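You operate a simulated robot arm through the tools that you are given. There is no shell and no other tool. Be economical: measure what you need, move in short steps, check, and stop when the job is done.

The job below is to be done with a simulated two-armed robot. You get a single attempt, and the scene is never put back.

## Task
Take the cap off the salt shaker and lay it down on the table top.

Only the result counts: the job must be done as asked and must still hold three seconds after the hand-in. Knocking over, shifting, dropping, spilling or breaking anything else fails it. A push-on lid holds only when it is set on centred and level and pressed home; a screw cap is set on level and turned clockwise until tight.

## Robot
Two 7-joint arms with three-finger grippers on one trunk, on a base that drives. Base frame: it is fixed to the floor where the robot stands at the start and does not move with it; the origin is under the middle of the robot, x ahead of it, y to its left, z up; the surface under the hand at the start is at about z = 0.75. Lengths are in m, angles in degrees, forces in N, time in s.
The left shoulder is at the start at [0.05, 0.154, 0.979], the right one opposite. With the tool pointing down near the work surface each hand reaches from about 0.24 to 0.64 m from the robot's upright axis, wherever it stands, measured 20 degrees to its own side. Payload 2.69 kg a hand.
Tool frame (each hand has its own): the origin (TCP) lies between the finger pads and is the grasp point; the fingertips stand 0.029 m ahead of it; z points along the fingers, y is the line along which they close. The gripper opens to 0.12 m. The gripper's body begins 0.078 m behind the TCP.
Orientation is that of the tool frame in the base frame, as a unit quaternion [x, y, z, w]. With the fingers straight down and closing along the base's y, the tool's x points along the base's -x, its y along +y and its z along -z.

## Interface
- The arms move only by the tool send_rows. It takes "left_deltas", "right_deltas" or both (then of equal length, played together; a hand with none holds still); each is a list of rows, each a list of 7 numbers: the shift along the tool's x, y, z in m, then the turn, a rotation vector about the tool's x, y, z in degrees, then the gripper command, from -1 (fully open) to 1 (shut), values between in proportion. In form: [[dx, dy, dz, rx, ry, rz, fingers], ...]. A call has 1 to 8 rows; each row shifts and turns the commanded pose from where the row before left it, along the tool's axes as they then stand. Rows are played at 5 a second. More than 0.05 m and 8.6 degrees between two rows, or a gripper value outside its range, and nothing of the call is played. Where a pose cannot be reached the arm comes as near as it can. A force on the tool above 40 N (or 10 N above the force at the start of the call, whichever is more), or a blocked arm, ends the call early, and 0.2 s more pass. The fingers move at their own pace and stop on an object; they squeeze with about 27 N. The grip force told is the motor's: it shows also when the fingers shut on nothing. Time passes only in rows, and 0.2 s behind the last, so rows that do not move let the fingers close. It gives the time, the measured TCP pose, the force on the tool (base axes), the opening and the grip force at its end, in the units of the frame above (readings bear some noise), with the torque about the TCP (base axes, N m) and any sound that the robot's microphone picked up.
- Cameras (640 x 400 px; columns grow to the right, rows downward): "scene" is now at [0.156, 0.0494, 1.1506]; the picture's right is [0.53, -0.85, 0.00], its down [-0.29, -0.18, -0.94] and it looks along [0.80, 0.50, -0.34] (base axes); focal length 246 px, centre (320, 200). "left" rides on the left gripper at [0.063, 0, -0.104] in its tool frame; the picture's right is [0.00, 1.00, 0.00], its down [-0.83, 0.00, -0.56] and it looks along [-0.56, 0.00, 0.83] (tool axes); focal length 275 px, centre (320, 200). "right" rides on the right gripper at [0.063, 0, -0.104] in its tool frame; the picture's right is [0.00, 1.00, 0.00], its down [-0.83, 0.00, -0.56] and it looks along [-0.56, 0.00, 0.83] (tool axes); focal length 275 px, centre (320, 200). There is no depth. A picture from a camera that has moved, and an enlarged one, comes with that camera's place and axes in the base frame and with its lens.
- snapshot(camera): a new picture of that camera. The clock stands still meanwhile.
- slide_trunk(by): slides the trunk up (or, below 0, down) by that many m; the arms and the scene camera ride with it, the base frame stays. It gives what a move gives, with no picture.
- base_move(legs): drives the robot by 1 to 6 legs, each [ahead, left, turn to the left] in m, m and degrees, along the robot's own axes; the way and the turn of a leg run together, so that a leg with both is an arc; at most 1.5 m and 180 degrees a leg. The arms and the cameras ride along, it lands a little off, and it stops where it bumps. It gives what a move gives.
- head_to(pan, tilt): turns the head with the scene camera to pan (to the left, within 80 degrees either way) and tilt (down, from -29 to 69), counted from straight ahead of the robot. It gives what a move gives.
- inspect(camera, box): a new picture of the part [left, top, right, bottom] of that camera's present view, enlarged. The clock stands still meanwhile.
- sign_off(): hands the job in; it is judged then, once.

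Work in short steps. Places have to be worked out from the pictures, the camera data and where the tool is seen: move nearer, look again, correct. Check each grasp and each placing, and mend what went wrong. You have 120 turns and 108 pictures in all, those below and enlarged ones among them. Open the grippers and draw the arms clear of the work before you hand the job in, unless the task says otherwise; then end with one line.

The tools are called after "Call:" by a JSON object that holds its "fn" and its "kwargs". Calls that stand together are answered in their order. send_rows: Moves the arms, as the interface text tells. Its arguments: {"type":"object","properties":{"left_deltas":{"type":"array","items":{"type":"array","items":{"type":"number"}}},"right_deltas":{"type":"array","items":{"type":"array","items":{"type":"number"}}}},"required":[]} The other tools are called the same way: slide_trunk (by) slides the trunk up or down; base_move (legs) drives the base; head_to (pan, tilt) turns the head that bears the scene camera; snapshot (camera) takes a picture; inspect (camera, box) takes an enlarged picture of a part of a camera's view; sign_off () hands the job in.

At the start:

```text
t: 0.0
left_ee_pos: [0.3316, 0.4545, 1.1126]
left_tool_rot: [0.002, 1.0, 0.001, 0.001]
left_ft_force: [0.7, 0.6, 0.4]
left_ft_torque: [-0.01, -0.01, 0.0]
left_opening: 0.1201
left_grip_force: 0.1
right_ee_pos: [0.34, 0.0542, 1.0286]
right_tool_rot: [0.0, 1.0, -0.001, 0.002]
right_ft_force: [-0.4, -0.2, -0.4]
right_ft_torque: [0.03, 0.0, 0.0]
right_opening: 0.1199
right_grip_force: 0.1
trunk travel left (down, up): [-0.35, 0.088]
robot x, y, heading: [0.0004, -0.0042, 0.0]
head pan, tilt: [32.1, 20.1]
```

scene: 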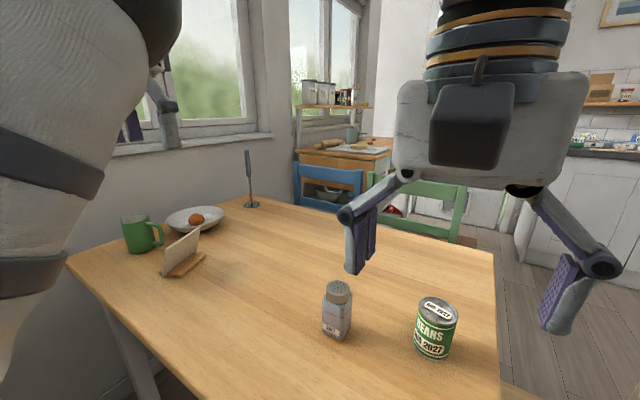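
right: 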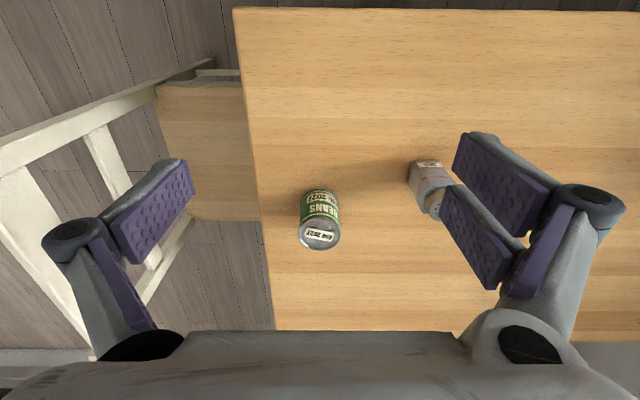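
left: 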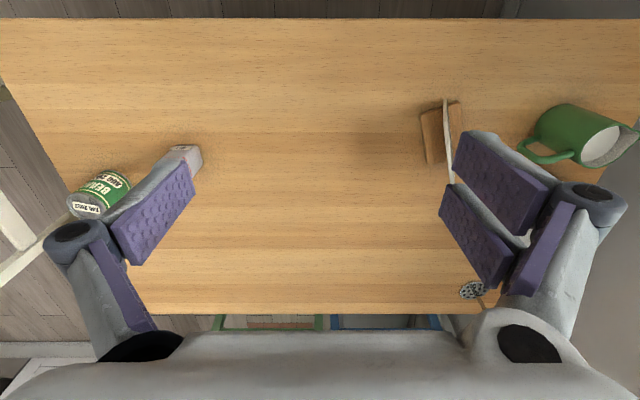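

The shaker stands at about [0.48, 0.21], with its cap top near z 0.85. I'll look at it closely first.

Call:
{"fn": "inspect", "kwargs": {"camera": "scene", "box": [290, 260, 390, 350]}}

Call:
{"fn": "inspect", "kwargs": {"camera": "right", "box": [380, 130, 480, 230]}}

```text
4.44 times, centred on (340, 305) of scene
camera zoom: at [0.156, 0.0494, 1.1506], right [0.53, -0.85, 0.0], down [-0.29, -0.18, -0.94], along [0.8, 0.5, -0.34], focal length 1095 px, centre (231, -267)
```

zoom: 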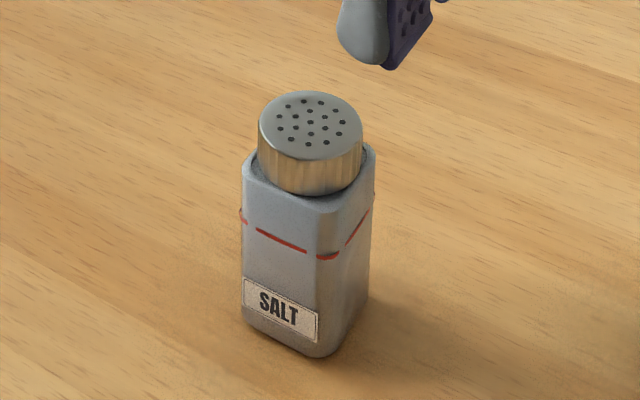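

```text
4.00 times, centred on (430, 180) of right
camera zoom: at [0.2761, 0.0533, 1.1334], right [0.0, 1.0, 0.0], down [0.83, 0.0, 0.56], along [0.56, 0.0, -0.83], focal length 1101 px, centre (-120, 280)
```

zoom: 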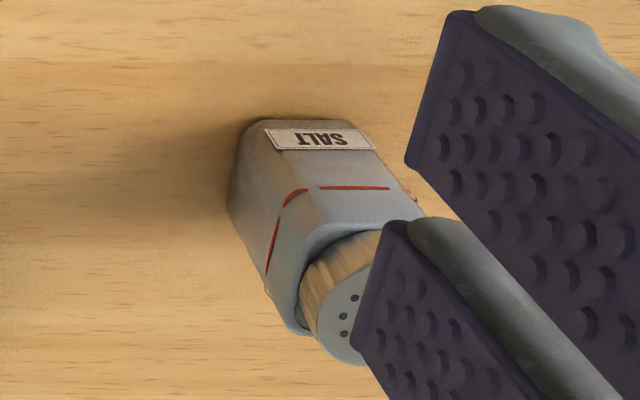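

The cap is round and knurled, so probably a screw cap, and the body's faces line up with the base axes. The plan is for the left hand to hold the body from the +y side at a slant while the right hand twists the cap from above. I'll shift the base left first, so the right arm reaches comfortably.

Call:
{"fn": "base_move", "kwargs": {"legs": [[0, 0.12, 0]]}}

```text
t: 1.6
left_ee_pos: [0.3314, 0.5742, 1.1124]
left_tool_rot: [0.001, 1.0, 0.0, 0.001]
left_ft_force: [0.3, 1.2, -0.2]
left_ft_torque: [-0.02, 0.05, 0.03]
left_opening: 0.1201
left_grip_force: 0.1
right_ee_pos: [0.3399, 0.175, 1.0297]
right_tool_rot: [0.0, 1.0, 0.0, 0.002]
right_ft_force: [-0.5, -0.4, -0.4]
right_ft_torque: [-0.01, 0.02, -0.02]
right_opening: 0.1198
right_grip_force: 0.1
trunk travel left (down, up): [-0.35, 0.088]
robot x, y, heading: [-0.0037, 0.1164, 0.2]
head pan, tilt: [32.1, 20.1]
```

The move went well. I'll aim the head at the shaker and start turning the left hand.

Call:
{"fn": "head_to", "kwargs": {"pan": 13, "tilt": 36}}

Call:
{"fn": "send_rows", "kwargs": {"left_deltas": [[0, 0, 0, 0, 0, -8.5, -1], [0, 0, 0, 0, 0, -8.5, -1], [0, 0, 0, 0, 0, -8.5, -1], [0, 0, 0, 0, 0, -8.5, -1], [0, 0, 0, 0, 0, -8.5, -1], [0, 0, 0, 0, 0, -8.5, -1], [0, 0, 0, 0, 0, -8.5, -1], [0, 0, 0, 0, 0, -8.5, -1]]}}

Call:
{"fn": "snapshot", "kwargs": {"camera": "scene"}}

Call:
{"fn": "snapshot", "kwargs": {"camera": "right"}}

```text
t: 2.4
left_ee_pos: [0.3319, 0.5748, 1.1121]
left_tool_rot: [0.001, 1.0, 0.001, 0.0]
left_ft_force: [-0.2, -0.5, 0.4]
left_ft_torque: [0.01, 0.0, -0.04]
left_opening: 0.1201
left_grip_force: 0.0
right_ee_pos: [0.3387, 0.1745, 1.0288]
right_tool_rot: [0.0, 1.0, -0.001, 0.002]
right_ft_force: [0.8, 0.7, -0.2]
right_ft_torque: [-0.03, 0.01, -0.02]
right_opening: 0.1201
right_grip_force: 0.0
trunk travel left (down, up): [-0.35, 0.088]
robot x, y, heading: [0.0008, 0.1228, 0.1]
head pan, tilt: [13.0, 36.0]
```

```text
t: 4.2
left_ee_pos: [0.3302, 0.5749, 1.1122]
left_tool_rot: [-0.561, 0.828, 0.001, 0.001]
left_ft_force: [0.8, 0.1, -0.3]
left_ft_torque: [-0.02, 0.02, 0.03]
left_opening: 0.1201
left_grip_force: 0.0
right_ee_pos: [0.3399, 0.1744, 1.0292]
right_tool_rot: [0.0, 1.0, -0.001, 0.002]
right_ft_force: [-0.4, 0.4, -0.3]
right_ft_torque: [-0.05, -0.01, 0.0]
right_opening: 0.1197
right_grip_force: 0.1
trunk travel left (down, up): [-0.35, 0.088]
robot x, y, heading: [0.0023, 0.1185, 0.2]
head pan, tilt: [13.0, 36.0]
```

```text
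102 pictures are left
camera scene: at [0.1624, 0.1399, 1.1254], right [0.23, -0.97, 0.0], down [-0.57, -0.13, -0.81], along [0.79, 0.18, -0.59], focal length 246 px, centre (320, 200)
```

scene: 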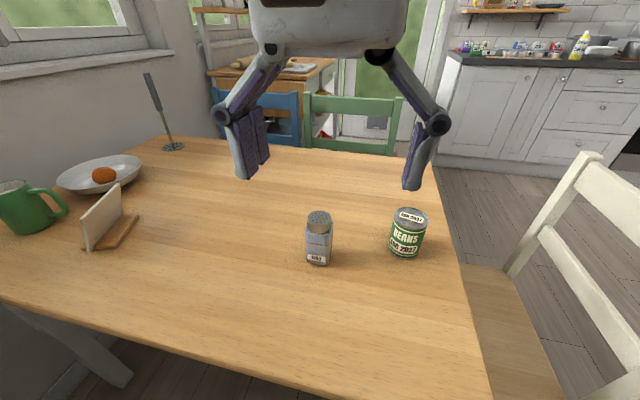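

```text
101 pictures are left
camera right: at [0.2761, 0.1735, 1.1334], right [0.0, 1.0, 0.0], down [0.83, 0.0, 0.56], along [0.56, 0.0, -0.83], focal length 275 px, centre (320, 200)
```

right: 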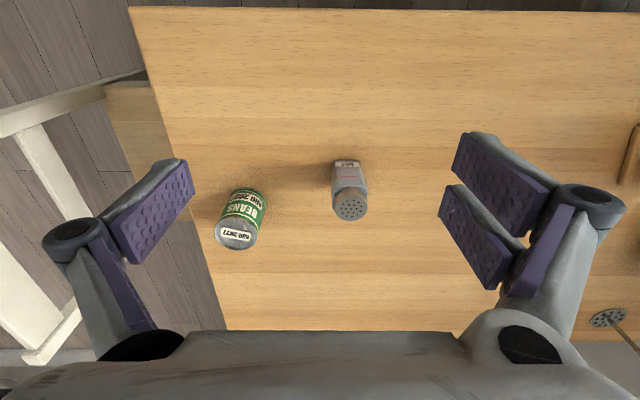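

Both cameras now see the shaker clearly, so I'll zoom in to triangulate it.

Call:
{"fn": "inspect", "kwargs": {"camera": "right", "box": [300, 150, 400, 230]}}

Call:
{"fn": "inspect", "kwargs": {"camera": "scene", "box": [270, 195, 370, 275]}}

```text
5.00 times, centred on (350, 190) of right
camera zoom: at [0.2761, 0.1735, 1.1334], right [0.0, 1.0, 0.0], down [0.83, 0.0, 0.56], along [0.56, 0.0, -0.83], focal length 1376 px, centre (170, 250)
```

zoom: 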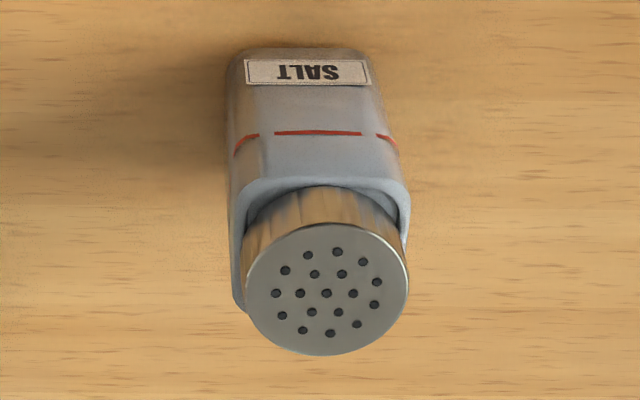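

```text
5.00 times, centred on (320, 235) of scene
camera zoom: at [0.1624, 0.1399, 1.1254], right [0.23, -0.97, 0.0], down [-0.57, -0.13, -0.81], along [0.79, 0.18, -0.59], focal length 1231 px, centre (320, 25)
```

zoom: 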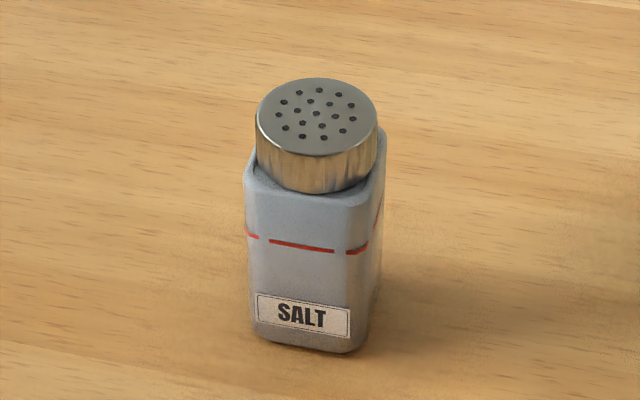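

Triangulation puts the cap top centre at [0.480, 0.213, 0.850], with a cap diameter of about 0.041 m and a body about 0.048 m wide on x/y axes. I'll finish the left hand's yaw and tilt it towards −y.

Call:
{"fn": "send_rows", "kwargs": {"left_deltas": [[0, 0, 0, 0, 0, -7.4, -1], [0, 0, 0, 0, 0, -7.4, -1], [0, 0, 0, 0, 0, -7.4, -1], [0, 0, 0, 0, 8.5, 0, -1], [0, 0, 0, 0, 8.5, 0, -1], [0, 0, 0, 0, 8.5, 0, -1], [0, 0, 0, 0, 8.5, 0, -1], [0, 0, 0, 0, 8.5, 0, -1]]}}

Call:
{"fn": "send_rows", "kwargs": {"left_deltas": [[0, 0, 0, 0, 8.5, 0, -1], [0, 0, 0, 0, 8.5, 0, -1], [0, 0, 0, 0, 0, 0, -1]]}}

Call:
{"fn": "snapshot", "kwargs": {"camera": "left"}}

```text
t: 6.0
left_ee_pos: [0.3396, 0.5522, 0.9863]
left_tool_rot: [0.66, -0.658, 0.257, 0.255]
left_ft_force: [0.4, -0.1, 0.1]
left_ft_torque: [-0.02, -0.03, -0.02]
left_opening: 0.12
left_grip_force: 0.0
left hand out of reach, approached as far as the arm can: row 4, 5, 6, 7, 8
right_ee_pos: [0.3399, 0.1742, 1.0287]
right_tool_rot: [0.0, 1.0, -0.001, 0.001]
right_ft_force: [-0.3, 0.2, -0.6]
right_ft_torque: [-0.01, -0.02, 0.02]
right_opening: 0.12
right_grip_force: 0.1
trunk travel left (down, up): [-0.35, 0.088]
robot x, y, heading: [0.002, 0.12, 0.1]
head pan, tilt: [13.0, 36.0]
```

```text
t: 6.8
left_ee_pos: [0.3535, 0.5396, 0.9536]
left_tool_rot: [0.615, -0.613, 0.352, 0.35]
left_ft_force: [-0.3, -0.7, -0.3]
left_ft_torque: [-0.01, 0.01, -0.03]
left_opening: 0.1201
left_grip_force: 0.0
left hand out of reach, approached as far as the arm can: row 1, 2
right_ee_pos: [0.3394, 0.1749, 1.0286]
right_tool_rot: [0.0, 1.0, 0.0, 0.002]
right_ft_force: [0.0, 0.3, -0.4]
right_ft_torque: [0.0, -0.03, 0.01]
right_opening: 0.1201
right_grip_force: 0.0
trunk travel left (down, up): [-0.35, 0.088]
robot x, y, heading: [0.0025, 0.1205, -0.1]
head pan, tilt: [13.0, 36.0]
```

```text
98 pictures are left
camera left: at [0.3535, 0.598, 1.0618], right [-1.0, 0.0, -0.01], down [0.0, 0.9, -0.43], along [0.0, -0.43, -0.9], focal length 275 px, centre (320, 200)
```

left: 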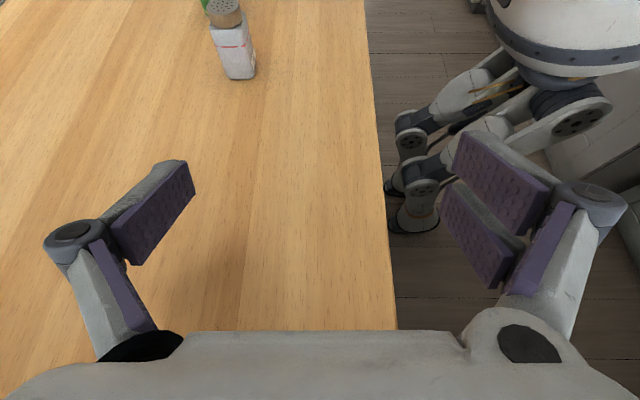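

The left hand drifted where the pose was out of reach, so the commanded pose may not match the measured one. A small move in +x (tool −y) will show which it tracks.

Call:
{"fn": "send_rows", "kwargs": {"left_deltas": [[0, -0.04, 0, 0, 0, 0, -1], [0, -0.04, 0, 0, 0, 0, -1], [0, 0, 0, 0, 0, 0, -1]]}}

```text
t: 7.6
left_ee_pos: [0.4271, 0.5349, 0.9517]
left_tool_rot: [-0.611, 0.617, -0.347, -0.356]
left_ft_force: [0.1, 0.0, 0.1]
left_ft_torque: [0.02, 0.0, 0.02]
left_opening: 0.1198
left_grip_force: 0.0
left hand out of reach, approached as far as the arm can: row 2
right_ee_pos: [0.3399, 0.1741, 1.0306]
right_tool_rot: [-0.001, 1.0, 0.001, 0.002]
right_ft_force: [-0.4, -0.3, -0.4]
right_ft_torque: [-0.04, -0.01, 0.02]
right_opening: 0.1199
right_grip_force: 0.1
trunk travel left (down, up): [-0.35, 0.088]
robot x, y, heading: [0.0001, 0.1245, -0.1]
head pan, tilt: [13.0, 36.0]
```

It rebases to the pose actually reached, which is good. Now to the standoff at about [0.48, 0.36, 0.87].

Call:
{"fn": "send_rows", "kwargs": {"left_deltas": [[0.005, -0.0135, 0.0477, 0, 0, 0, -1], [0.005, -0.0135, 0.0477, 0, 0, 0, -1], [0.005, -0.0135, 0.0477, 0, 0, 0, -1], [0.005, -0.0135, 0.0477, 0, 0, 0, -1], [0, 0, 0, 0, 0, 0, -1]]}}

Call:
{"fn": "snapshot", "kwargs": {"camera": "left"}}

Call:
{"fn": "snapshot", "kwargs": {"camera": "scene"}}

```text
t: 8.8
left_ee_pos: [0.4888, 0.3671, 0.8724]
left_tool_rot: [0.615, -0.613, 0.352, 0.349]
left_ft_force: [0.2, 0.4, -0.2]
left_ft_torque: [0.03, 0.01, 0.0]
left_opening: 0.1201
left_grip_force: 0.1
right_ee_pos: [0.3404, 0.174, 1.0285]
right_tool_rot: [0.001, 1.0, 0.0, 0.001]
right_ft_force: [-0.3, 0.4, -0.4]
right_ft_torque: [-0.01, 0.0, 0.03]
right_opening: 0.1201
right_grip_force: 0.0
trunk travel left (down, up): [-0.35, 0.088]
robot x, y, heading: [-0.0004, 0.1201, -0.0]
head pan, tilt: [13.0, 36.0]
```

```text
97 pictures are left
camera left: at [0.4893, 0.4256, 0.9805], right [-1.0, 0.0, -0.01], down [0.0, 0.9, -0.43], along [0.0, -0.43, -0.9], focal length 275 px, centre (320, 200)
```

left: 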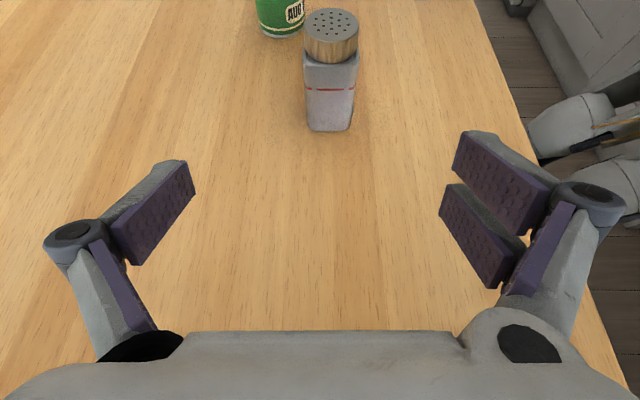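

```text
96 pictures are left
camera scene: at [0.1622, 0.1401, 1.1254], right [0.23, -0.97, 0.0], down [-0.57, -0.13, -0.81], along [0.79, 0.18, -0.59], focal length 246 px, centre (320, 200)
```

scene: 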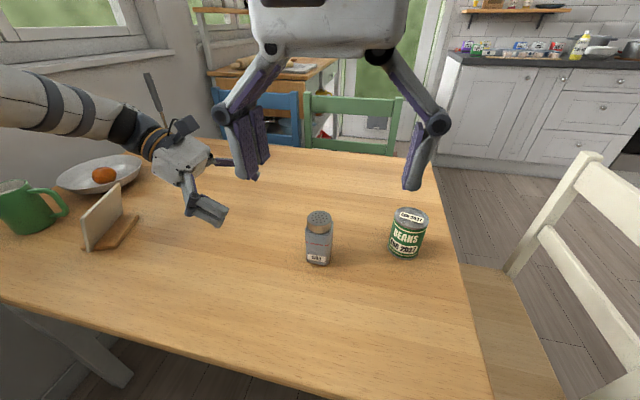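

The left view confirms the shaker is at x 0.480. I'll advance most of the way along the fingers and check.

Call:
{"fn": "send_rows", "kwargs": {"left_deltas": [[0, 0.009, 0.02, 0, 0, 0, -1], [0, 0, 0.035, 0, 0, 0, -1], [0, 0, 0.035, 0, 0, 0, -1], [-0.001, 0, 0.035, 0, 0, 0, -1], [0, 0, 0, 0, 0, 0, -1]]}}

Call:
{"fn": "snapshot", "kwargs": {"camera": "left"}}

Call:
{"fn": "snapshot", "kwargs": {"camera": "scene"}}

```text
t: 10.0
left_ee_pos: [0.4782, 0.26, 0.8105]
left_tool_rot: [0.615, -0.613, 0.352, 0.35]
left_ft_force: [-0.6, -0.5, 0.5]
left_ft_torque: [0.0, 0.0, 0.02]
left_opening: 0.12
left_grip_force: 0.0
right_ee_pos: [0.3385, 0.1743, 1.0292]
right_tool_rot: [0.0, 1.0, 0.0, 0.001]
right_ft_force: [0.1, 0.2, -0.6]
right_ft_torque: [0.03, 0.0, -0.01]
right_opening: 0.1203
right_grip_force: 0.1
trunk travel left (down, up): [-0.35, 0.088]
robot x, y, heading: [0.0019, 0.1215, 0.1]
head pan, tilt: [13.0, 36.0]
```

```text
95 pictures are left
camera left: at [0.4797, 0.3181, 0.9186], right [-1.0, 0.0, 0.0], down [0.0, 0.9, -0.43], along [0.0, -0.43, -0.9], focal length 275 px, centre (320, 200)
```

left: 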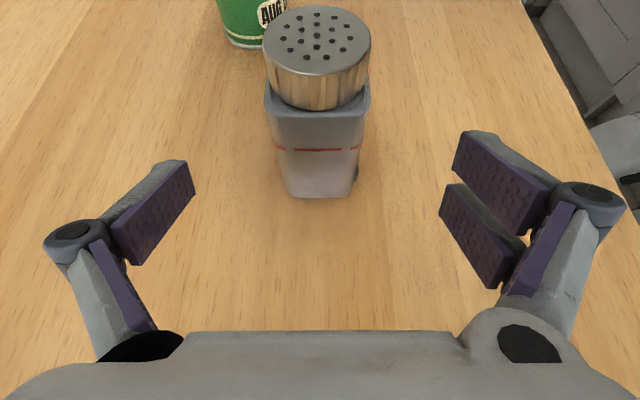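

```text
94 pictures are left
camera scene: at [0.1623, 0.14, 1.1254], right [0.23, -0.97, 0.0], down [-0.57, -0.13, -0.81], along [0.79, 0.18, -0.59], focal length 246 px, centre (320, 200)
```

scene: 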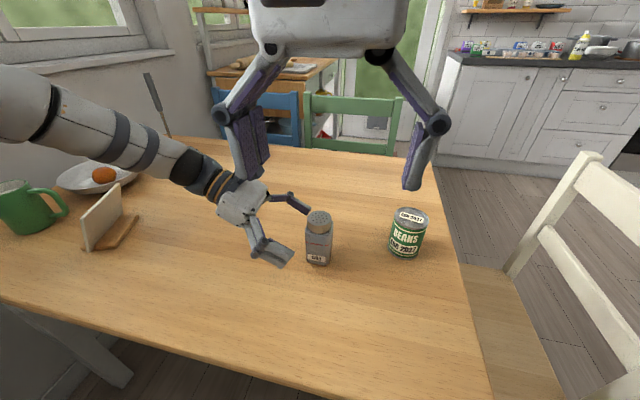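

Alignment is good. I'll make the last advance, then look before closing.

Call:
{"fn": "send_rows", "kwargs": {"left_deltas": [[-0.0025, -0.001, 0.023, 0, 0, 0, -1], [-0.0025, 0, 0.023, 0, 0, 0, -1], [0, 0, 0, 0, 0, 0, -1]]}}

Call:
{"fn": "inspect", "kwargs": {"camera": "scene", "box": [220, 170, 380, 290]}}

Call:
{"fn": "snapshot", "kwargs": {"camera": "left"}}

```text
t: 10.8
left_ee_pos: [0.4812, 0.2221, 0.7827]
left_tool_rot: [0.615, -0.613, 0.351, 0.349]
left_ft_force: [0.7, 0.2, -0.3]
left_ft_torque: [0.01, -0.02, 0.0]
left_opening: 0.1199
left_grip_force: 0.0
right_ee_pos: [0.3398, 0.1745, 1.0289]
right_tool_rot: [0.001, 1.0, 0.0, 0.002]
right_ft_force: [-0.1, 0.1, -0.3]
right_ft_torque: [-0.02, -0.01, 0.0]
right_opening: 0.1201
right_grip_force: 0.0
trunk travel left (down, up): [-0.35, 0.088]
robot x, y, heading: [0.0041, 0.1213, 0.1]
head pan, tilt: [13.0, 36.0]
```

```text
3.33 times, centred on (300, 230) of scene
camera zoom: at [0.1623, 0.14, 1.1254], right [0.23, -0.97, 0.0], down [-0.57, -0.13, -0.81], along [0.79, 0.18, -0.59], focal length 821 px, centre (387, 100)
```

zoom: 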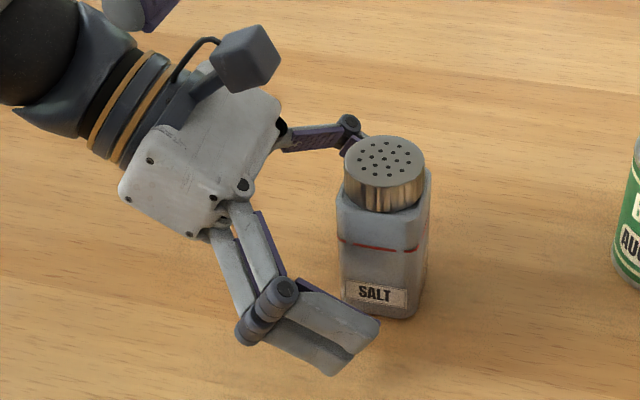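

```text
92 pictures are left
camera left: at [0.4808, 0.28, 0.8908], right [-1.0, 0.0, 0.0], down [0.0, 0.9, -0.43], along [0.0, -0.43, -0.9], focal length 275 px, centre (320, 200)
```

left: 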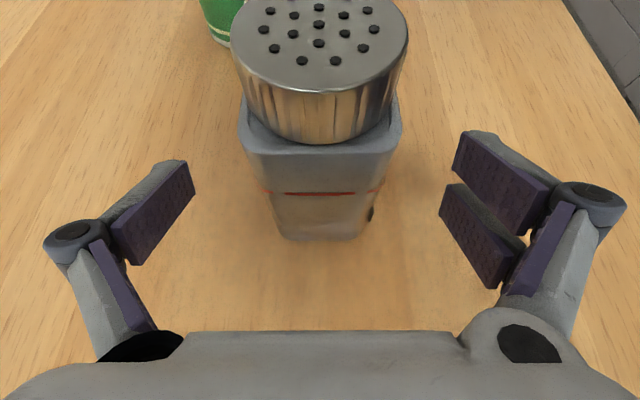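

The body is centred between the fingers. Closing the left gripper on it.

Call:
{"fn": "send_rows", "kwargs": {"left_deltas": [[0, 0, 0, 0, 0, 0, 0], [0, 0, 0, 0, 0, 0, 1], [0, 0, 0, 0, 0, 0, 1], [0, 0, 0, 0, 0, 0, 1]]}}

Call:
{"fn": "inspect", "kwargs": {"camera": "scene", "box": [220, 170, 380, 290]}}

Call:
{"fn": "snapshot", "kwargs": {"camera": "left"}}

```text
t: 11.8
left_ee_pos: [0.4805, 0.2219, 0.7835]
left_tool_rot: [0.614, -0.614, 0.351, 0.35]
left_ft_force: [0.2, 0.2, 5.0]
left_ft_torque: [-0.14, 0.05, 0.03]
left_opening: 0.0455
left_grip_force: 27.3
right_ee_pos: [0.3393, 0.1736, 1.029]
right_tool_rot: [-0.001, 1.0, 0.0, 0.002]
right_ft_force: [0.9, -0.4, 0.7]
right_ft_torque: [-0.01, -0.04, -0.03]
right_opening: 0.1201
right_grip_force: 0.0
trunk travel left (down, up): [-0.35, 0.088]
robot x, y, heading: [-0.0015, 0.1192, 0.1]
head pan, tilt: [13.0, 36.0]
```

```text
3.33 times, centred on (300, 230) of scene
camera zoom: at [0.1621, 0.1399, 1.1255], right [0.23, -0.97, 0.0], down [-0.57, -0.13, -0.81], along [0.79, 0.18, -0.59], focal length 821 px, centre (387, 100)
```

zoom: 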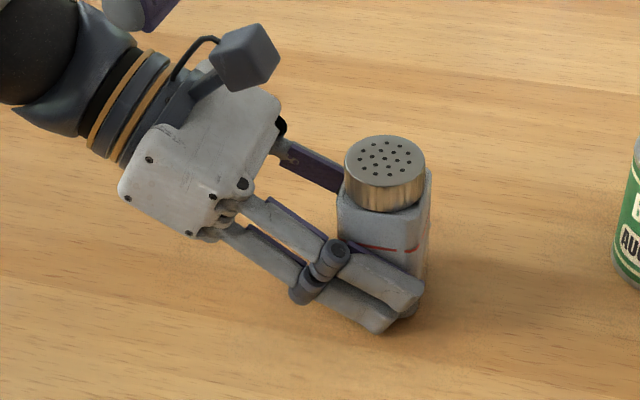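

```text
90 pictures are left
camera left: at [0.4808, 0.2802, 0.8916], right [-1.0, 0.0, -0.01], down [0.0, 0.9, -0.43], along [0.01, -0.43, -0.9], focal length 275 px, centre (320, 200)
```

left: 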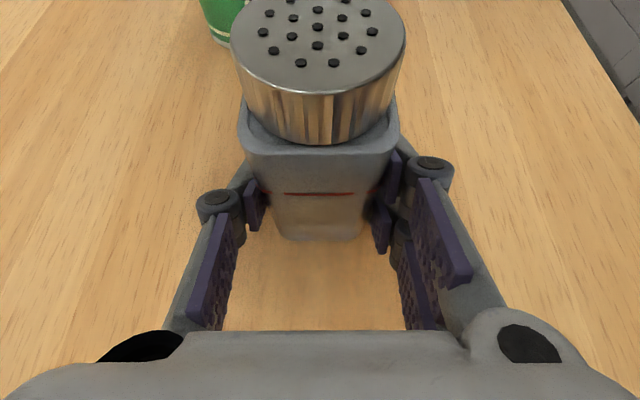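

The body is held firmly (opening 0.0455 m, 27 N). Next I bring the right hand over the cap at its present height and start its yaw.

Call:
{"fn": "send_rows", "kwargs": {"right_deltas": [[-0.047, 0.013, 0, 0, 0, 0, -1], [-0.047, 0.013, 0, 0, 0, 0, -1], [-0.046, 0.013, 0, 0, 0, 0, -1], [0, 0, 0, 0, 0, -8.4, -0.4], [0, 0, 0, 0, 0, -8.4, -0.4], [0, 0, 0, 0, 0, -8.4, -0.4], [0, 0, 0, 0, 0, -8.4, -0.4], [0, 0, 0, 0, 0, -8.4, -0.4]]}}

Call:
{"fn": "send_rows", "kwargs": {"right_deltas": [[0, 0, 0, 0, 0, -8, -0.4], [0, 0, 0.03, 0, 0, 0, -0.4], [0, 0, 0, 0, 0, 0, -0.4]]}}

Call:
{"fn": "snapshot", "kwargs": {"camera": "right"}}

Call:
{"fn": "snapshot", "kwargs": {"camera": "scene"}}

```text
t: 13.6
left_ee_pos: [0.4805, 0.2219, 0.7826]
left_tool_rot: [0.615, -0.613, 0.352, 0.349]
left_ft_force: [1.7, 0.0, 10.3]
left_ft_torque: [-0.26, 0.14, 0.05]
left_opening: 0.0458
left_grip_force: 27.4
right_ee_pos: [0.4338, 0.1996, 1.029]
right_tool_rot: [-0.36, 0.933, 0.0, 0.002]
right_ft_force: [-0.2, 0.3, -0.1]
right_ft_torque: [0.0, -0.01, 0.0]
right_opening: 0.0838
right_grip_force: 0.0
right hand out of reach, approached as far as the arm can: row 3
trunk travel left (down, up): [-0.35, 0.088]
robot x, y, heading: [0.0007, 0.1208, -0.2]
head pan, tilt: [13.0, 36.0]
```

```text
t: 14.4
left_ee_pos: [0.4799, 0.2217, 0.7826]
left_tool_rot: [0.614, -0.613, 0.353, 0.35]
left_ft_force: [1.6, 0.7, 10.8]
left_ft_torque: [-0.27, 0.18, 0.01]
left_opening: 0.0453
left_grip_force: 27.4
right_ee_pos: [0.4321, 0.1993, 0.9995]
right_tool_rot: [-0.423, 0.906, -0.001, 0.003]
right_ft_force: [0.7, 0.1, 0.1]
right_ft_torque: [0.01, 0.0, 0.02]
right_opening: 0.0841
right_grip_force: 0.1
trunk travel left (down, up): [-0.35, 0.088]
robot x, y, heading: [-0.0002, 0.1199, 0.0]
head pan, tilt: [13.0, 36.0]
```

```text
89 pictures are left
camera right: at [0.3909, 0.1503, 1.1037], right [-0.77, 0.64, 0.0], down [0.53, 0.64, 0.56], along [0.36, 0.43, -0.83], focal length 275 px, centre (320, 200)
```

right: 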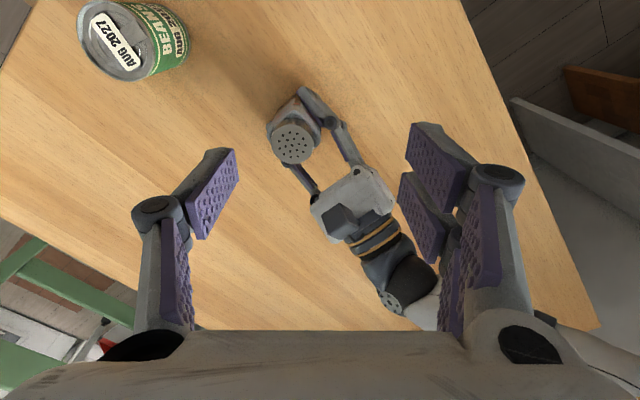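

```text
88 pictures are left
camera scene: at [0.1618, 0.1398, 1.1255], right [0.23, -0.97, 0.0], down [-0.57, -0.13, -0.81], along [0.79, 0.18, -0.59], focal length 246 px, centre (320, 200)
```

scene: 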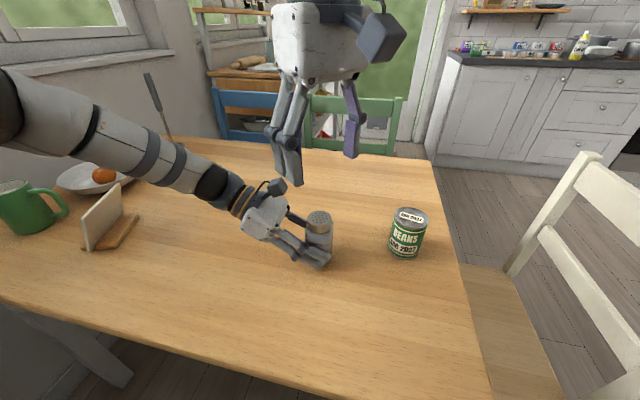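

At yaw 50° the right hand is a little short of the cap. I'll move it over while lowering, since reach is better lower down.

Call:
{"fn": "send_rows", "kwargs": {"right_deltas": [[-0.014, -0.009, 0.02, 0, 0, 0, -0.4], [-0.014, -0.009, 0.02, 0, 0, 0, -0.4], [-0.0136, -0.0098, 0.015, 0, 0, 0, -0.4], [0, 0, 0, 0, 0, 0, -0.4]]}}

Call:
{"fn": "snapshot", "kwargs": {"camera": "right"}}

Call:
{"fn": "snapshot", "kwargs": {"camera": "scene"}}

```text
t: 15.4
left_ee_pos: [0.4807, 0.222, 0.7835]
left_tool_rot: [0.615, -0.613, 0.352, 0.35]
left_ft_force: [1.3, -0.2, 12.3]
left_ft_torque: [-0.25, 0.22, 0.02]
left_opening: 0.0456
left_grip_force: 26.8
right_ee_pos: [0.4741, 0.2106, 0.95]
right_tool_rot: [-0.421, 0.907, 0.0, 0.002]
right_ft_force: [0.4, -0.7, 1.2]
right_ft_torque: [0.03, -0.01, 0.0]
right_opening: 0.0841
right_grip_force: 0.1
right hand out of reach, approached as far as the arm can: row 3
trunk travel left (down, up): [-0.35, 0.088]
robot x, y, heading: [0.0016, 0.1168, 0.1]
head pan, tilt: [13.0, 36.0]
```

```text
87 pictures are left
camera right: at [0.4324, 0.1619, 1.0546], right [-0.77, 0.64, 0.0], down [0.53, 0.64, 0.56], along [0.36, 0.43, -0.83], focal length 275 px, centre (320, 200)
```

right: 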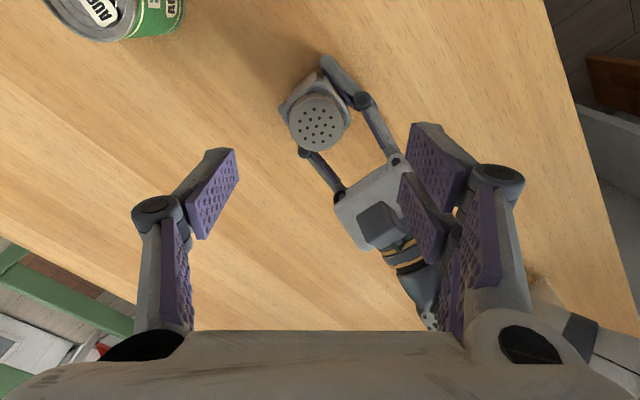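

```text
86 pictures are left
camera scene: at [0.1618, 0.1398, 1.1255], right [0.23, -0.97, 0.0], down [-0.57, -0.13, -0.81], along [0.79, 0.18, -0.59], focal length 246 px, centre (320, 200)
```

scene: 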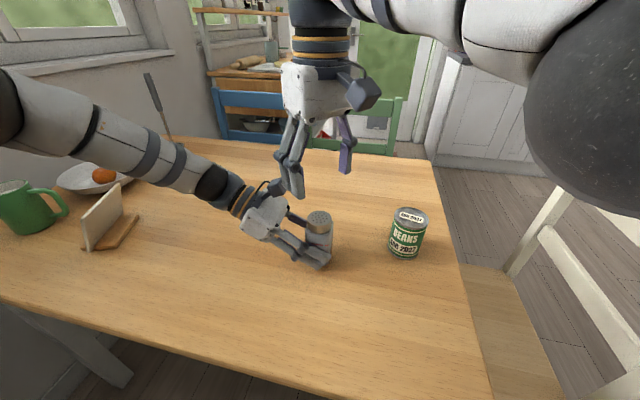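

Cap estimates agree, at about [0.479, 0.213]. I'll trim the position and lower the fingertips to just above the cap.

Call:
{"fn": "send_rows", "kwargs": {"right_deltas": [[0, 0, 0.025, 0, 0, 0, -0.4], [-0.005, -0.002, 0.025, 0, 0, 0, -0.4], [0, 0, 0, 0, 0, 0, -0.4]]}}

Call:
{"fn": "snapshot", "kwargs": {"camera": "right"}}

Call:
{"fn": "inspect", "kwargs": {"camera": "scene", "box": [220, 130, 400, 280]}}

```text
t: 16.2
left_ee_pos: [0.4795, 0.222, 0.7824]
left_tool_rot: [0.615, -0.613, 0.352, 0.35]
left_ft_force: [1.2, -0.4, 12.9]
left_ft_torque: [-0.26, 0.2, 0.05]
left_opening: 0.0454
left_grip_force: 26.5
right_ee_pos: [0.4779, 0.2132, 0.9003]
right_tool_rot: [-0.422, 0.906, 0.0, 0.002]
right_ft_force: [-0.3, 0.6, -0.2]
right_ft_torque: [-0.01, 0.0, 0.0]
right_opening: 0.0838
right_grip_force: 0.1
trunk travel left (down, up): [-0.35, 0.088]
robot x, y, heading: [-0.0027, 0.118, 0.2]
head pan, tilt: [13.0, 36.0]
```

```text
85 pictures are left
camera right: at [0.4379, 0.1646, 1.0049], right [-0.77, 0.64, 0.0], down [0.53, 0.64, 0.56], along [0.36, 0.43, -0.83], focal length 275 px, centre (320, 200)
```

right: 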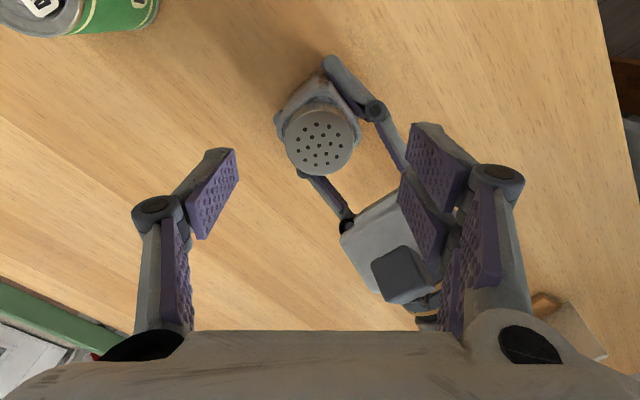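

```text
2.67 times, centred on (310, 205) of scene
camera zoom: at [0.1618, 0.1398, 1.1255], right [0.23, -0.97, 0.0], down [-0.57, -0.13, -0.81], along [0.79, 0.18, -0.59], focal length 657 px, centre (347, 187)
```

zoom: 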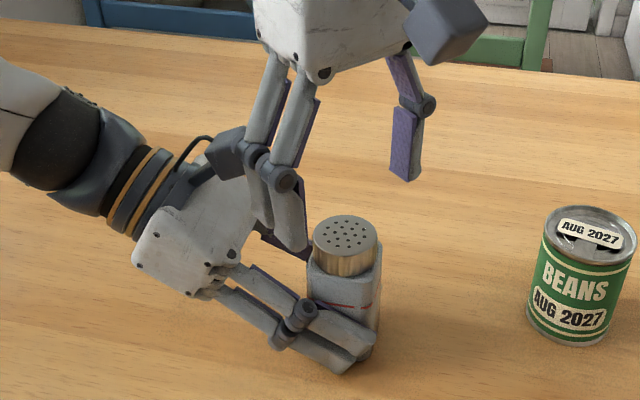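

All clear of the left hand's camera block. I'll narrow the fingers to about 0.066 m and lower to TCP z 0.864, with the tips around the cap.

Call:
{"fn": "send_rows", "kwargs": {"right_deltas": [[-0.001, -0.001, 0, 0, 0, 0, -0.1], [0, 0, 0.018, 0, 0, 0, -0.1], [0, 0, 0.018, 0, 0, 0, -0.1], [0, 0, 0, 0, 0, 0, -0.1]]}}

Call:
{"fn": "inspect", "kwargs": {"camera": "scene", "box": [260, 170, 380, 270]}}

Call:
{"fn": "snapshot", "kwargs": {"camera": "right"}}

Call:
{"fn": "snapshot", "kwargs": {"camera": "left"}}

```text
t: 17.2
left_ee_pos: [0.4798, 0.2222, 0.7836]
left_tool_rot: [0.614, -0.614, 0.352, 0.35]
left_ft_force: [1.0, -0.2, 13.1]
left_ft_torque: [-0.28, 0.26, -0.02]
left_opening: 0.0455
left_grip_force: 27.3
right_ee_pos: [0.4794, 0.2123, 0.865]
right_tool_rot: [-0.423, 0.906, 0.0, 0.002]
right_ft_force: [0.3, 0.0, -1.1]
right_ft_torque: [-0.03, 0.01, -0.01]
right_opening: 0.0661
right_grip_force: 0.0
trunk travel left (down, up): [-0.35, 0.088]
robot x, y, heading: [-0.0001, 0.1197, -0.1]
head pan, tilt: [13.0, 36.0]
```

```text
4.00 times, centred on (320, 220) of scene
camera zoom: at [0.1618, 0.1398, 1.1255], right [0.23, -0.97, 0.0], down [-0.57, -0.13, -0.81], along [0.79, 0.18, -0.59], focal length 985 px, centre (320, 120)
```

zoom: 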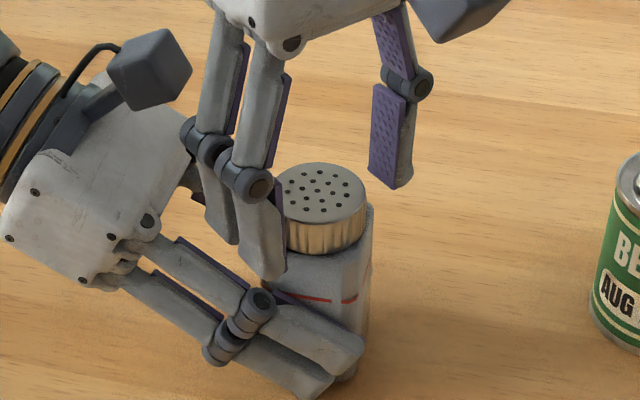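

```text
82 pictures are left
camera right: at [0.439, 0.1639, 0.9691], right [-0.77, 0.64, 0.0], down [0.53, 0.64, 0.56], along [0.36, 0.43, -0.83], focal length 275 px, centre (320, 200)
```

right: 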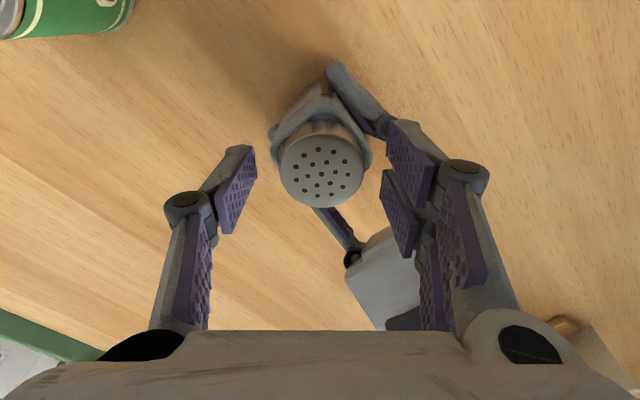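

```text
81 pictures are left
camera left: at [0.4805, 0.2801, 0.8915], right [-1.0, 0.0, -0.01], down [0.0, 0.9, -0.43], along [0.01, -0.43, -0.9], focal length 275 px, centre (320, 200)
```

left: 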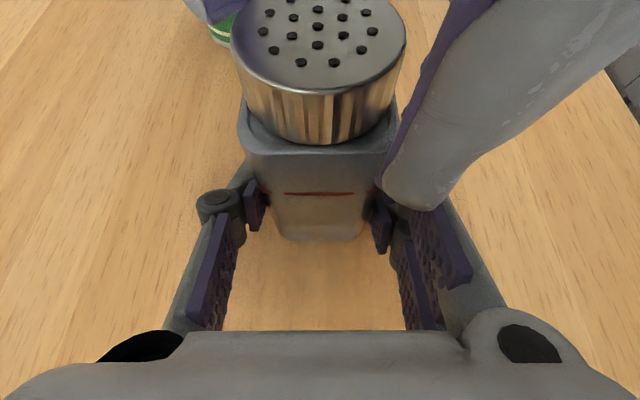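

The near fingertip may sit lower than the nominal figure, near the body's shoulder. I'll take close-ups before closing.

Call:
{"fn": "inspect", "kwargs": {"camera": "left", "box": [220, 60, 480, 260]}}

Call:
{"fn": "inspect", "kwargs": {"camera": "scene", "box": [290, 195, 350, 245]}}

Call:
{"fn": "inspect", "kwargs": {"camera": "right", "box": [210, 80, 430, 250]}}

```text
2.00 times, centred on (350, 160) of left
camera zoom: at [0.4805, 0.2801, 0.8915], right [-1.0, 0.0, -0.01], down [0.0, 0.9, -0.43], along [0.01, -0.43, -0.9], focal length 551 px, centre (260, 280)
```

zoom: 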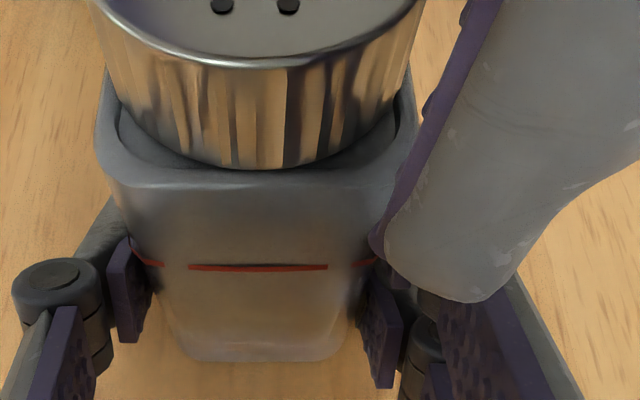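

```text
8.00 times, centred on (320, 220) of scene
camera zoom: at [0.1618, 0.1398, 1.1255], right [0.23, -0.97, 0.0], down [-0.57, -0.13, -0.81], along [0.79, 0.18, -0.59], focal length 1970 px, centre (320, 40)
```

zoom: 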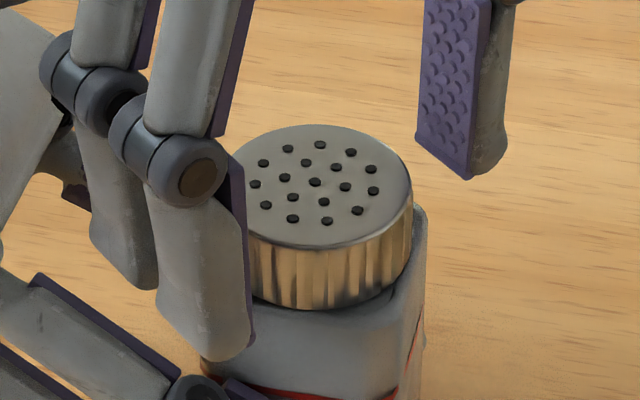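

```text
2.35 times, centred on (320, 165) of right
camera zoom: at [0.439, 0.1639, 0.9691], right [-0.77, 0.64, 0.0], down [0.53, 0.64, 0.56], along [0.36, 0.43, -0.83], focal length 648 px, centre (320, 282)
```

zoom: 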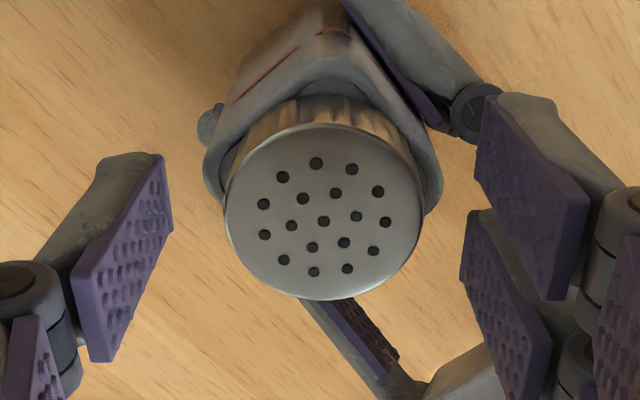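

One jaw is a double finger, and allowing for that the tips come out at about z 0.835, just above the shoulder. Closing on the cap.

Call:
{"fn": "send_rows", "kwargs": {"right_deltas": [[0, 0, 0, 0, 0, 0, 0.2], [0, 0, 0, 0, 0, 0, 1], [0, 0, 0, 0, 0, 0, 1]]}}

Call:
{"fn": "inspect", "kwargs": {"camera": "scene", "box": [290, 195, 350, 245]}}

```text
t: 18.0
left_ee_pos: [0.4802, 0.2212, 0.7827]
left_tool_rot: [0.614, -0.613, 0.353, 0.35]
left_ft_force: [3.4, -2.2, 10.6]
left_ft_torque: [-0.14, 0.42, 0.03]
left_opening: 0.0455
left_grip_force: 27.0
right_ee_pos: [0.4799, 0.2138, 0.8642]
right_tool_rot: [-0.422, 0.906, 0.001, 0.002]
right_ft_force: [-4.1, 2.5, 0.8]
right_ft_torque: [0.1, 0.06, 0.07]
right_opening: 0.0393
right_grip_force: 27.2
trunk travel left (down, up): [-0.35, 0.088]
robot x, y, heading: [-0.0021, 0.1176, -0.3]
head pan, tilt: [13.0, 36.0]
```

```text
8.00 times, centred on (320, 220) of scene
camera zoom: at [0.1616, 0.1398, 1.1255], right [0.23, -0.97, 0.0], down [-0.57, -0.13, -0.81], along [0.79, 0.18, -0.59], focal length 1970 px, centre (320, 40)
```

zoom: 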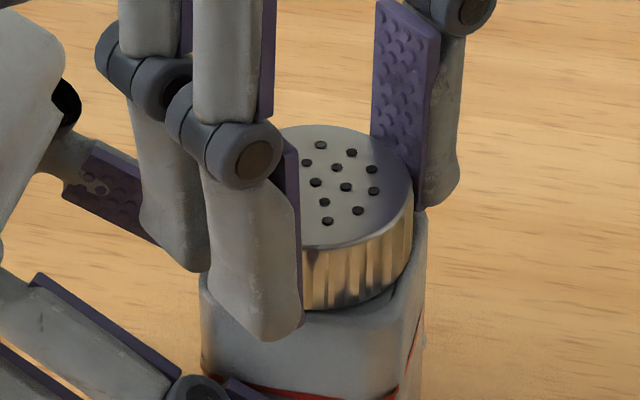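

The cap is gripped (opening 0.039 m, 27 N). I'll twist it counter-clockwise from above (tool −rz) in small steps and watch the torque.

Call:
{"fn": "send_rows", "kwargs": {"right_deltas": [[0, 0, 0, 0, 0, -5, 1], [0, 0, 0, 0, 0, -5, 1], [0, 0, 0, 0, 0, -5, 1], [0, 0, 0, 0, 0, -5, 1], [0, 0, 0, 0, 0, 0, 1]]}}

Call:
{"fn": "inspect", "kwargs": {"camera": "scene", "box": [290, 195, 350, 245]}}

```text
t: 19.2
left_ee_pos: [0.4789, 0.2225, 0.7836]
left_tool_rot: [0.615, -0.613, 0.352, 0.349]
left_ft_force: [1.2, -2.0, 13.1]
left_ft_torque: [-0.22, 0.14, -0.01]
left_opening: 0.0456
left_grip_force: 26.9
right_ee_pos: [0.4787, 0.2118, 0.866]
right_tool_rot: [-0.574, 0.819, -0.001, 0.001]
right_ft_force: [0.0, 0.0, -0.7]
right_ft_torque: [0.05, -0.05, 0.0]
right_opening: 0.0392
right_grip_force: 27.4
trunk travel left (down, up): [-0.35, 0.088]
robot x, y, heading: [0.0007, 0.12, -0.2]
head pan, tilt: [13.0, 36.0]
```

```text
8.00 times, centred on (320, 220) of scene
camera zoom: at [0.1619, 0.1398, 1.1255], right [0.23, -0.97, 0.0], down [-0.57, -0.13, -0.81], along [0.79, 0.18, -0.59], focal length 1970 px, centre (320, 40)
```

zoom: 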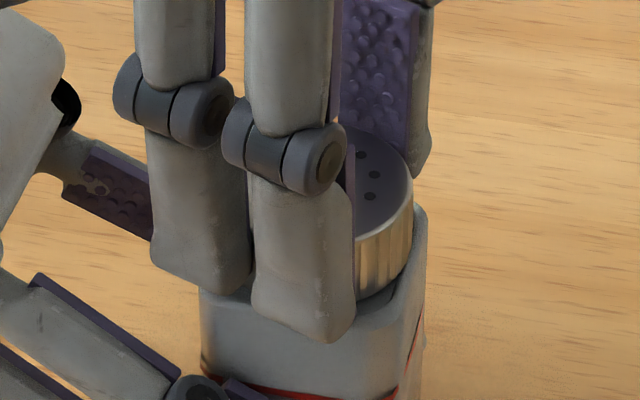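

It turns freely with no residual torque. I'll continue the twist.

Call:
{"fn": "send_rows", "kwargs": {"right_deltas": [[0, 0, 0, 0, 0, -8, 1], [0, 0, 0, 0, 0, -8, 1], [0, 0, 0, 0, 0, -8, 1], [0, 0, 0, 0, 0, -8, 1], [0, 0, 0, 0, 0, -8, 1], [0, 0, 0, 0, 0, -8, 1], [0, 0, 0, 0, 0, -8, 1], [0, 0, 0, 0, 0, 0, 1]]}}

Call:
{"fn": "inspect", "kwargs": {"camera": "scene", "box": [260, 170, 380, 270]}}

Call:
{"fn": "snapshot", "kwargs": {"camera": "left"}}

```text
t: 21.0
left_ee_pos: [0.4802, 0.2217, 0.7839]
left_tool_rot: [0.615, -0.613, 0.352, 0.35]
left_ft_force: [-6.2, 4.8, 16.0]
left_ft_torque: [-0.41, -0.14, -0.1]
left_opening: 0.0454
left_grip_force: 26.5
right_ee_pos: [0.4801, 0.2134, 0.8659]
right_tool_rot: [0.891, -0.454, 0.002, -0.001]
right_ft_force: [11.8, -3.8, 1.6]
right_ft_torque: [-0.09, -0.46, -0.01]
right_opening: 0.039
right_grip_force: 27.0
trunk travel left (down, up): [-0.35, 0.088]
robot x, y, heading: [0.0001, 0.1169, 0.1]
head pan, tilt: [13.0, 36.0]
```

```text
4.00 times, centred on (320, 220) of scene
camera zoom: at [0.1618, 0.1397, 1.1255], right [0.23, -0.97, 0.0], down [-0.57, -0.13, -0.81], along [0.79, 0.18, -0.59], focal length 985 px, centre (320, 120)
```

zoom: 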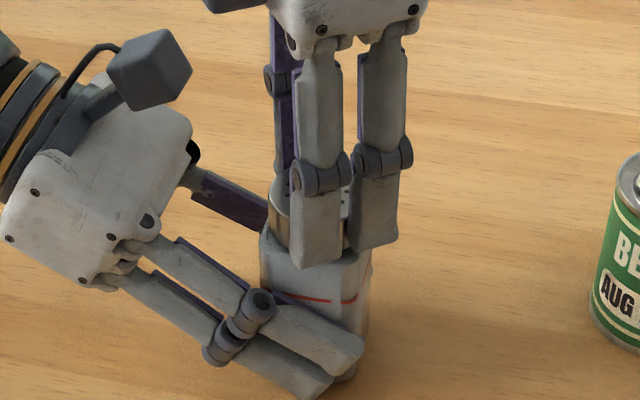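

```text
74 pictures are left
camera left: at [0.4804, 0.2801, 0.8914], right [-1.0, 0.0, -0.01], down [0.0, 0.9, -0.43], along [0.0, -0.43, -0.9], focal length 275 px, centre (320, 200)
```

left: 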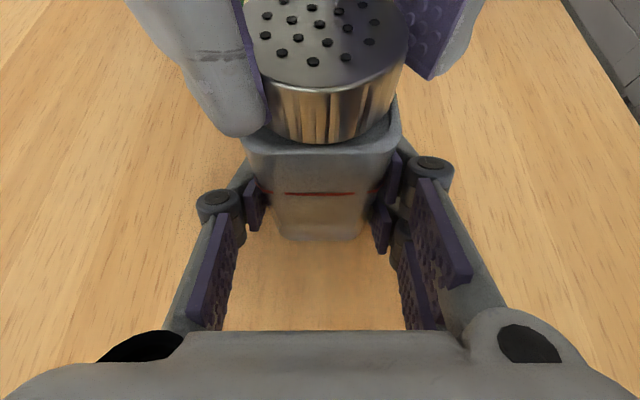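

The hole pattern turned with the hand, so the cap has rotated about 76°. A gentle 3 mm pull will show whether it's free.

Call:
{"fn": "send_rows", "kwargs": {"right_deltas": [[0, 0, -0.0015, 0, 0, 0, 1], [0, 0, -0.0015, 0, 0, 0, 1], [0, 0, 0, 0, 0, 0, 1]]}}

Call:
{"fn": "inspect", "kwargs": {"camera": "left", "box": [220, 0, 420, 150]}}

```text
t: 21.8
left_ee_pos: [0.4805, 0.2213, 0.7843]
left_tool_rot: [-0.614, 0.614, -0.351, -0.351]
left_ft_force: [-10.4, 5.5, 21.8]
left_ft_torque: [-0.25, -0.01, -0.17]
left_opening: 0.0455
left_grip_force: 26.9
right_ee_pos: [0.4787, 0.2136, 0.8668]
right_tool_rot: [0.891, -0.454, 0.001, 0.001]
right_ft_force: [9.7, -3.0, -13.0]
right_ft_torque: [-0.09, -0.61, 0.0]
right_opening: 0.039
right_grip_force: 27.2
trunk travel left (down, up): [-0.35, 0.088]
robot x, y, heading: [-0.0031, 0.1212, -0.1]
head pan, tilt: [13.0, 36.0]
```

```text
2.67 times, centred on (320, 75) of left
camera zoom: at [0.4804, 0.2802, 0.8914], right [-1.0, 0.0, -0.01], down [0.0, 0.9, -0.43], along [0.0, -0.43, -0.9], focal length 734 px, centre (320, 533)
```

zoom: 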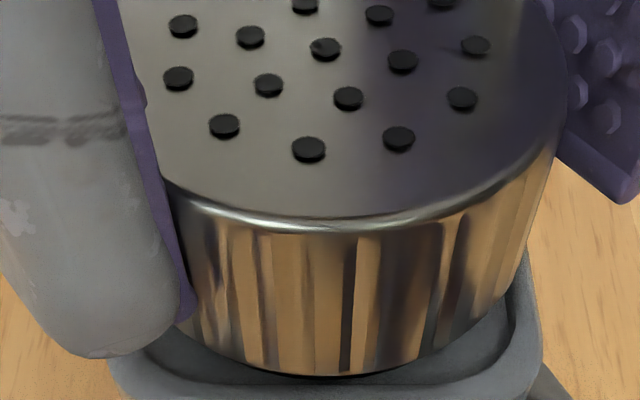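

Still attached (13 N of resistance), so it is a screw cap. I'll relax the pull, open, turn the hand back and regrip.

Call:
{"fn": "send_rows", "kwargs": {"right_deltas": [[0, 0, 0.002, 0, 0, 0, 0], [0, 0, 0, 0, 0, 0, -0.1], [0, 0, 0, 0, 0, 8.4, -0.1], [0, 0, 0, 0, 0, 8.4, -0.1], [0, 0, 0, 0, 0, 8.4, -0.1], [0, 0, 0, 0, 0, 8.4, -0.1], [0, 0, 0, 0, 0, 8.4, -0.1], [0, 0, 0, 0, 0, 8.4, -0.1]]}}

Call:
{"fn": "send_rows", "kwargs": {"right_deltas": [[0, 0, 0, 0, 0, 8.4, -0.1], [0, 0, 0, 0, 0, 8.4, -0.1], [0, 0, 0, 0, 0, 8.4, -0.1], [0, 0, 0, 0, 0, 0, -0.1]]}}

Call:
{"fn": "inspect", "kwargs": {"camera": "scene", "box": [260, 170, 380, 270]}}

```text
t: 23.6
left_ee_pos: [0.4801, 0.2216, 0.7825]
left_tool_rot: [0.615, -0.614, 0.351, 0.349]
left_ft_force: [-0.8, -1.4, 11.0]
left_ft_torque: [-0.19, 0.36, 0.02]
left_opening: 0.0452
left_grip_force: 26.4
right_ee_pos: [0.4781, 0.2131, 0.8662]
right_tool_rot: [-0.611, 0.791, -0.002, 0.002]
right_ft_force: [0.3, -0.4, -0.4]
right_ft_torque: [0.01, 0.02, 0.0]
right_opening: 0.0659
right_grip_force: 0.0
trunk travel left (down, up): [-0.35, 0.088]
robot x, y, heading: [-0.0024, 0.1172, 0.0]
head pan, tilt: [13.0, 36.0]
```

```text
t: 24.6
left_ee_pos: [0.481, 0.2211, 0.7824]
left_tool_rot: [0.615, -0.614, 0.351, 0.349]
left_ft_force: [-1.9, -1.0, 10.6]
left_ft_torque: [-0.19, 0.35, -0.04]
left_opening: 0.0456
left_grip_force: 26.8
right_ee_pos: [0.4791, 0.2127, 0.8675]
right_tool_rot: [-0.425, 0.905, -0.001, 0.001]
right_ft_force: [-0.6, -1.1, 0.0]
right_ft_torque: [0.02, 0.0, 0.0]
right_opening: 0.0659
right_grip_force: 0.1
trunk travel left (down, up): [-0.35, 0.088]
robot x, y, heading: [0.0009, 0.1187, -0.1]
head pan, tilt: [13.0, 36.0]
```

```text
4.00 times, centred on (320, 220) of scene
camera zoom: at [0.1617, 0.1397, 1.1255], right [0.23, -0.97, 0.0], down [-0.57, -0.13, -0.81], along [0.79, 0.18, -0.59], focal length 985 px, centre (320, 120)
```

zoom: 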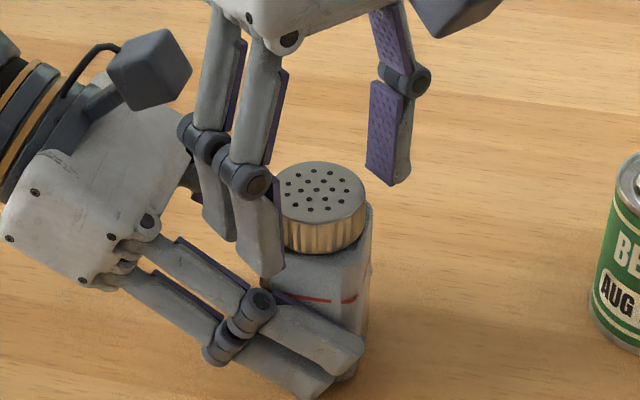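

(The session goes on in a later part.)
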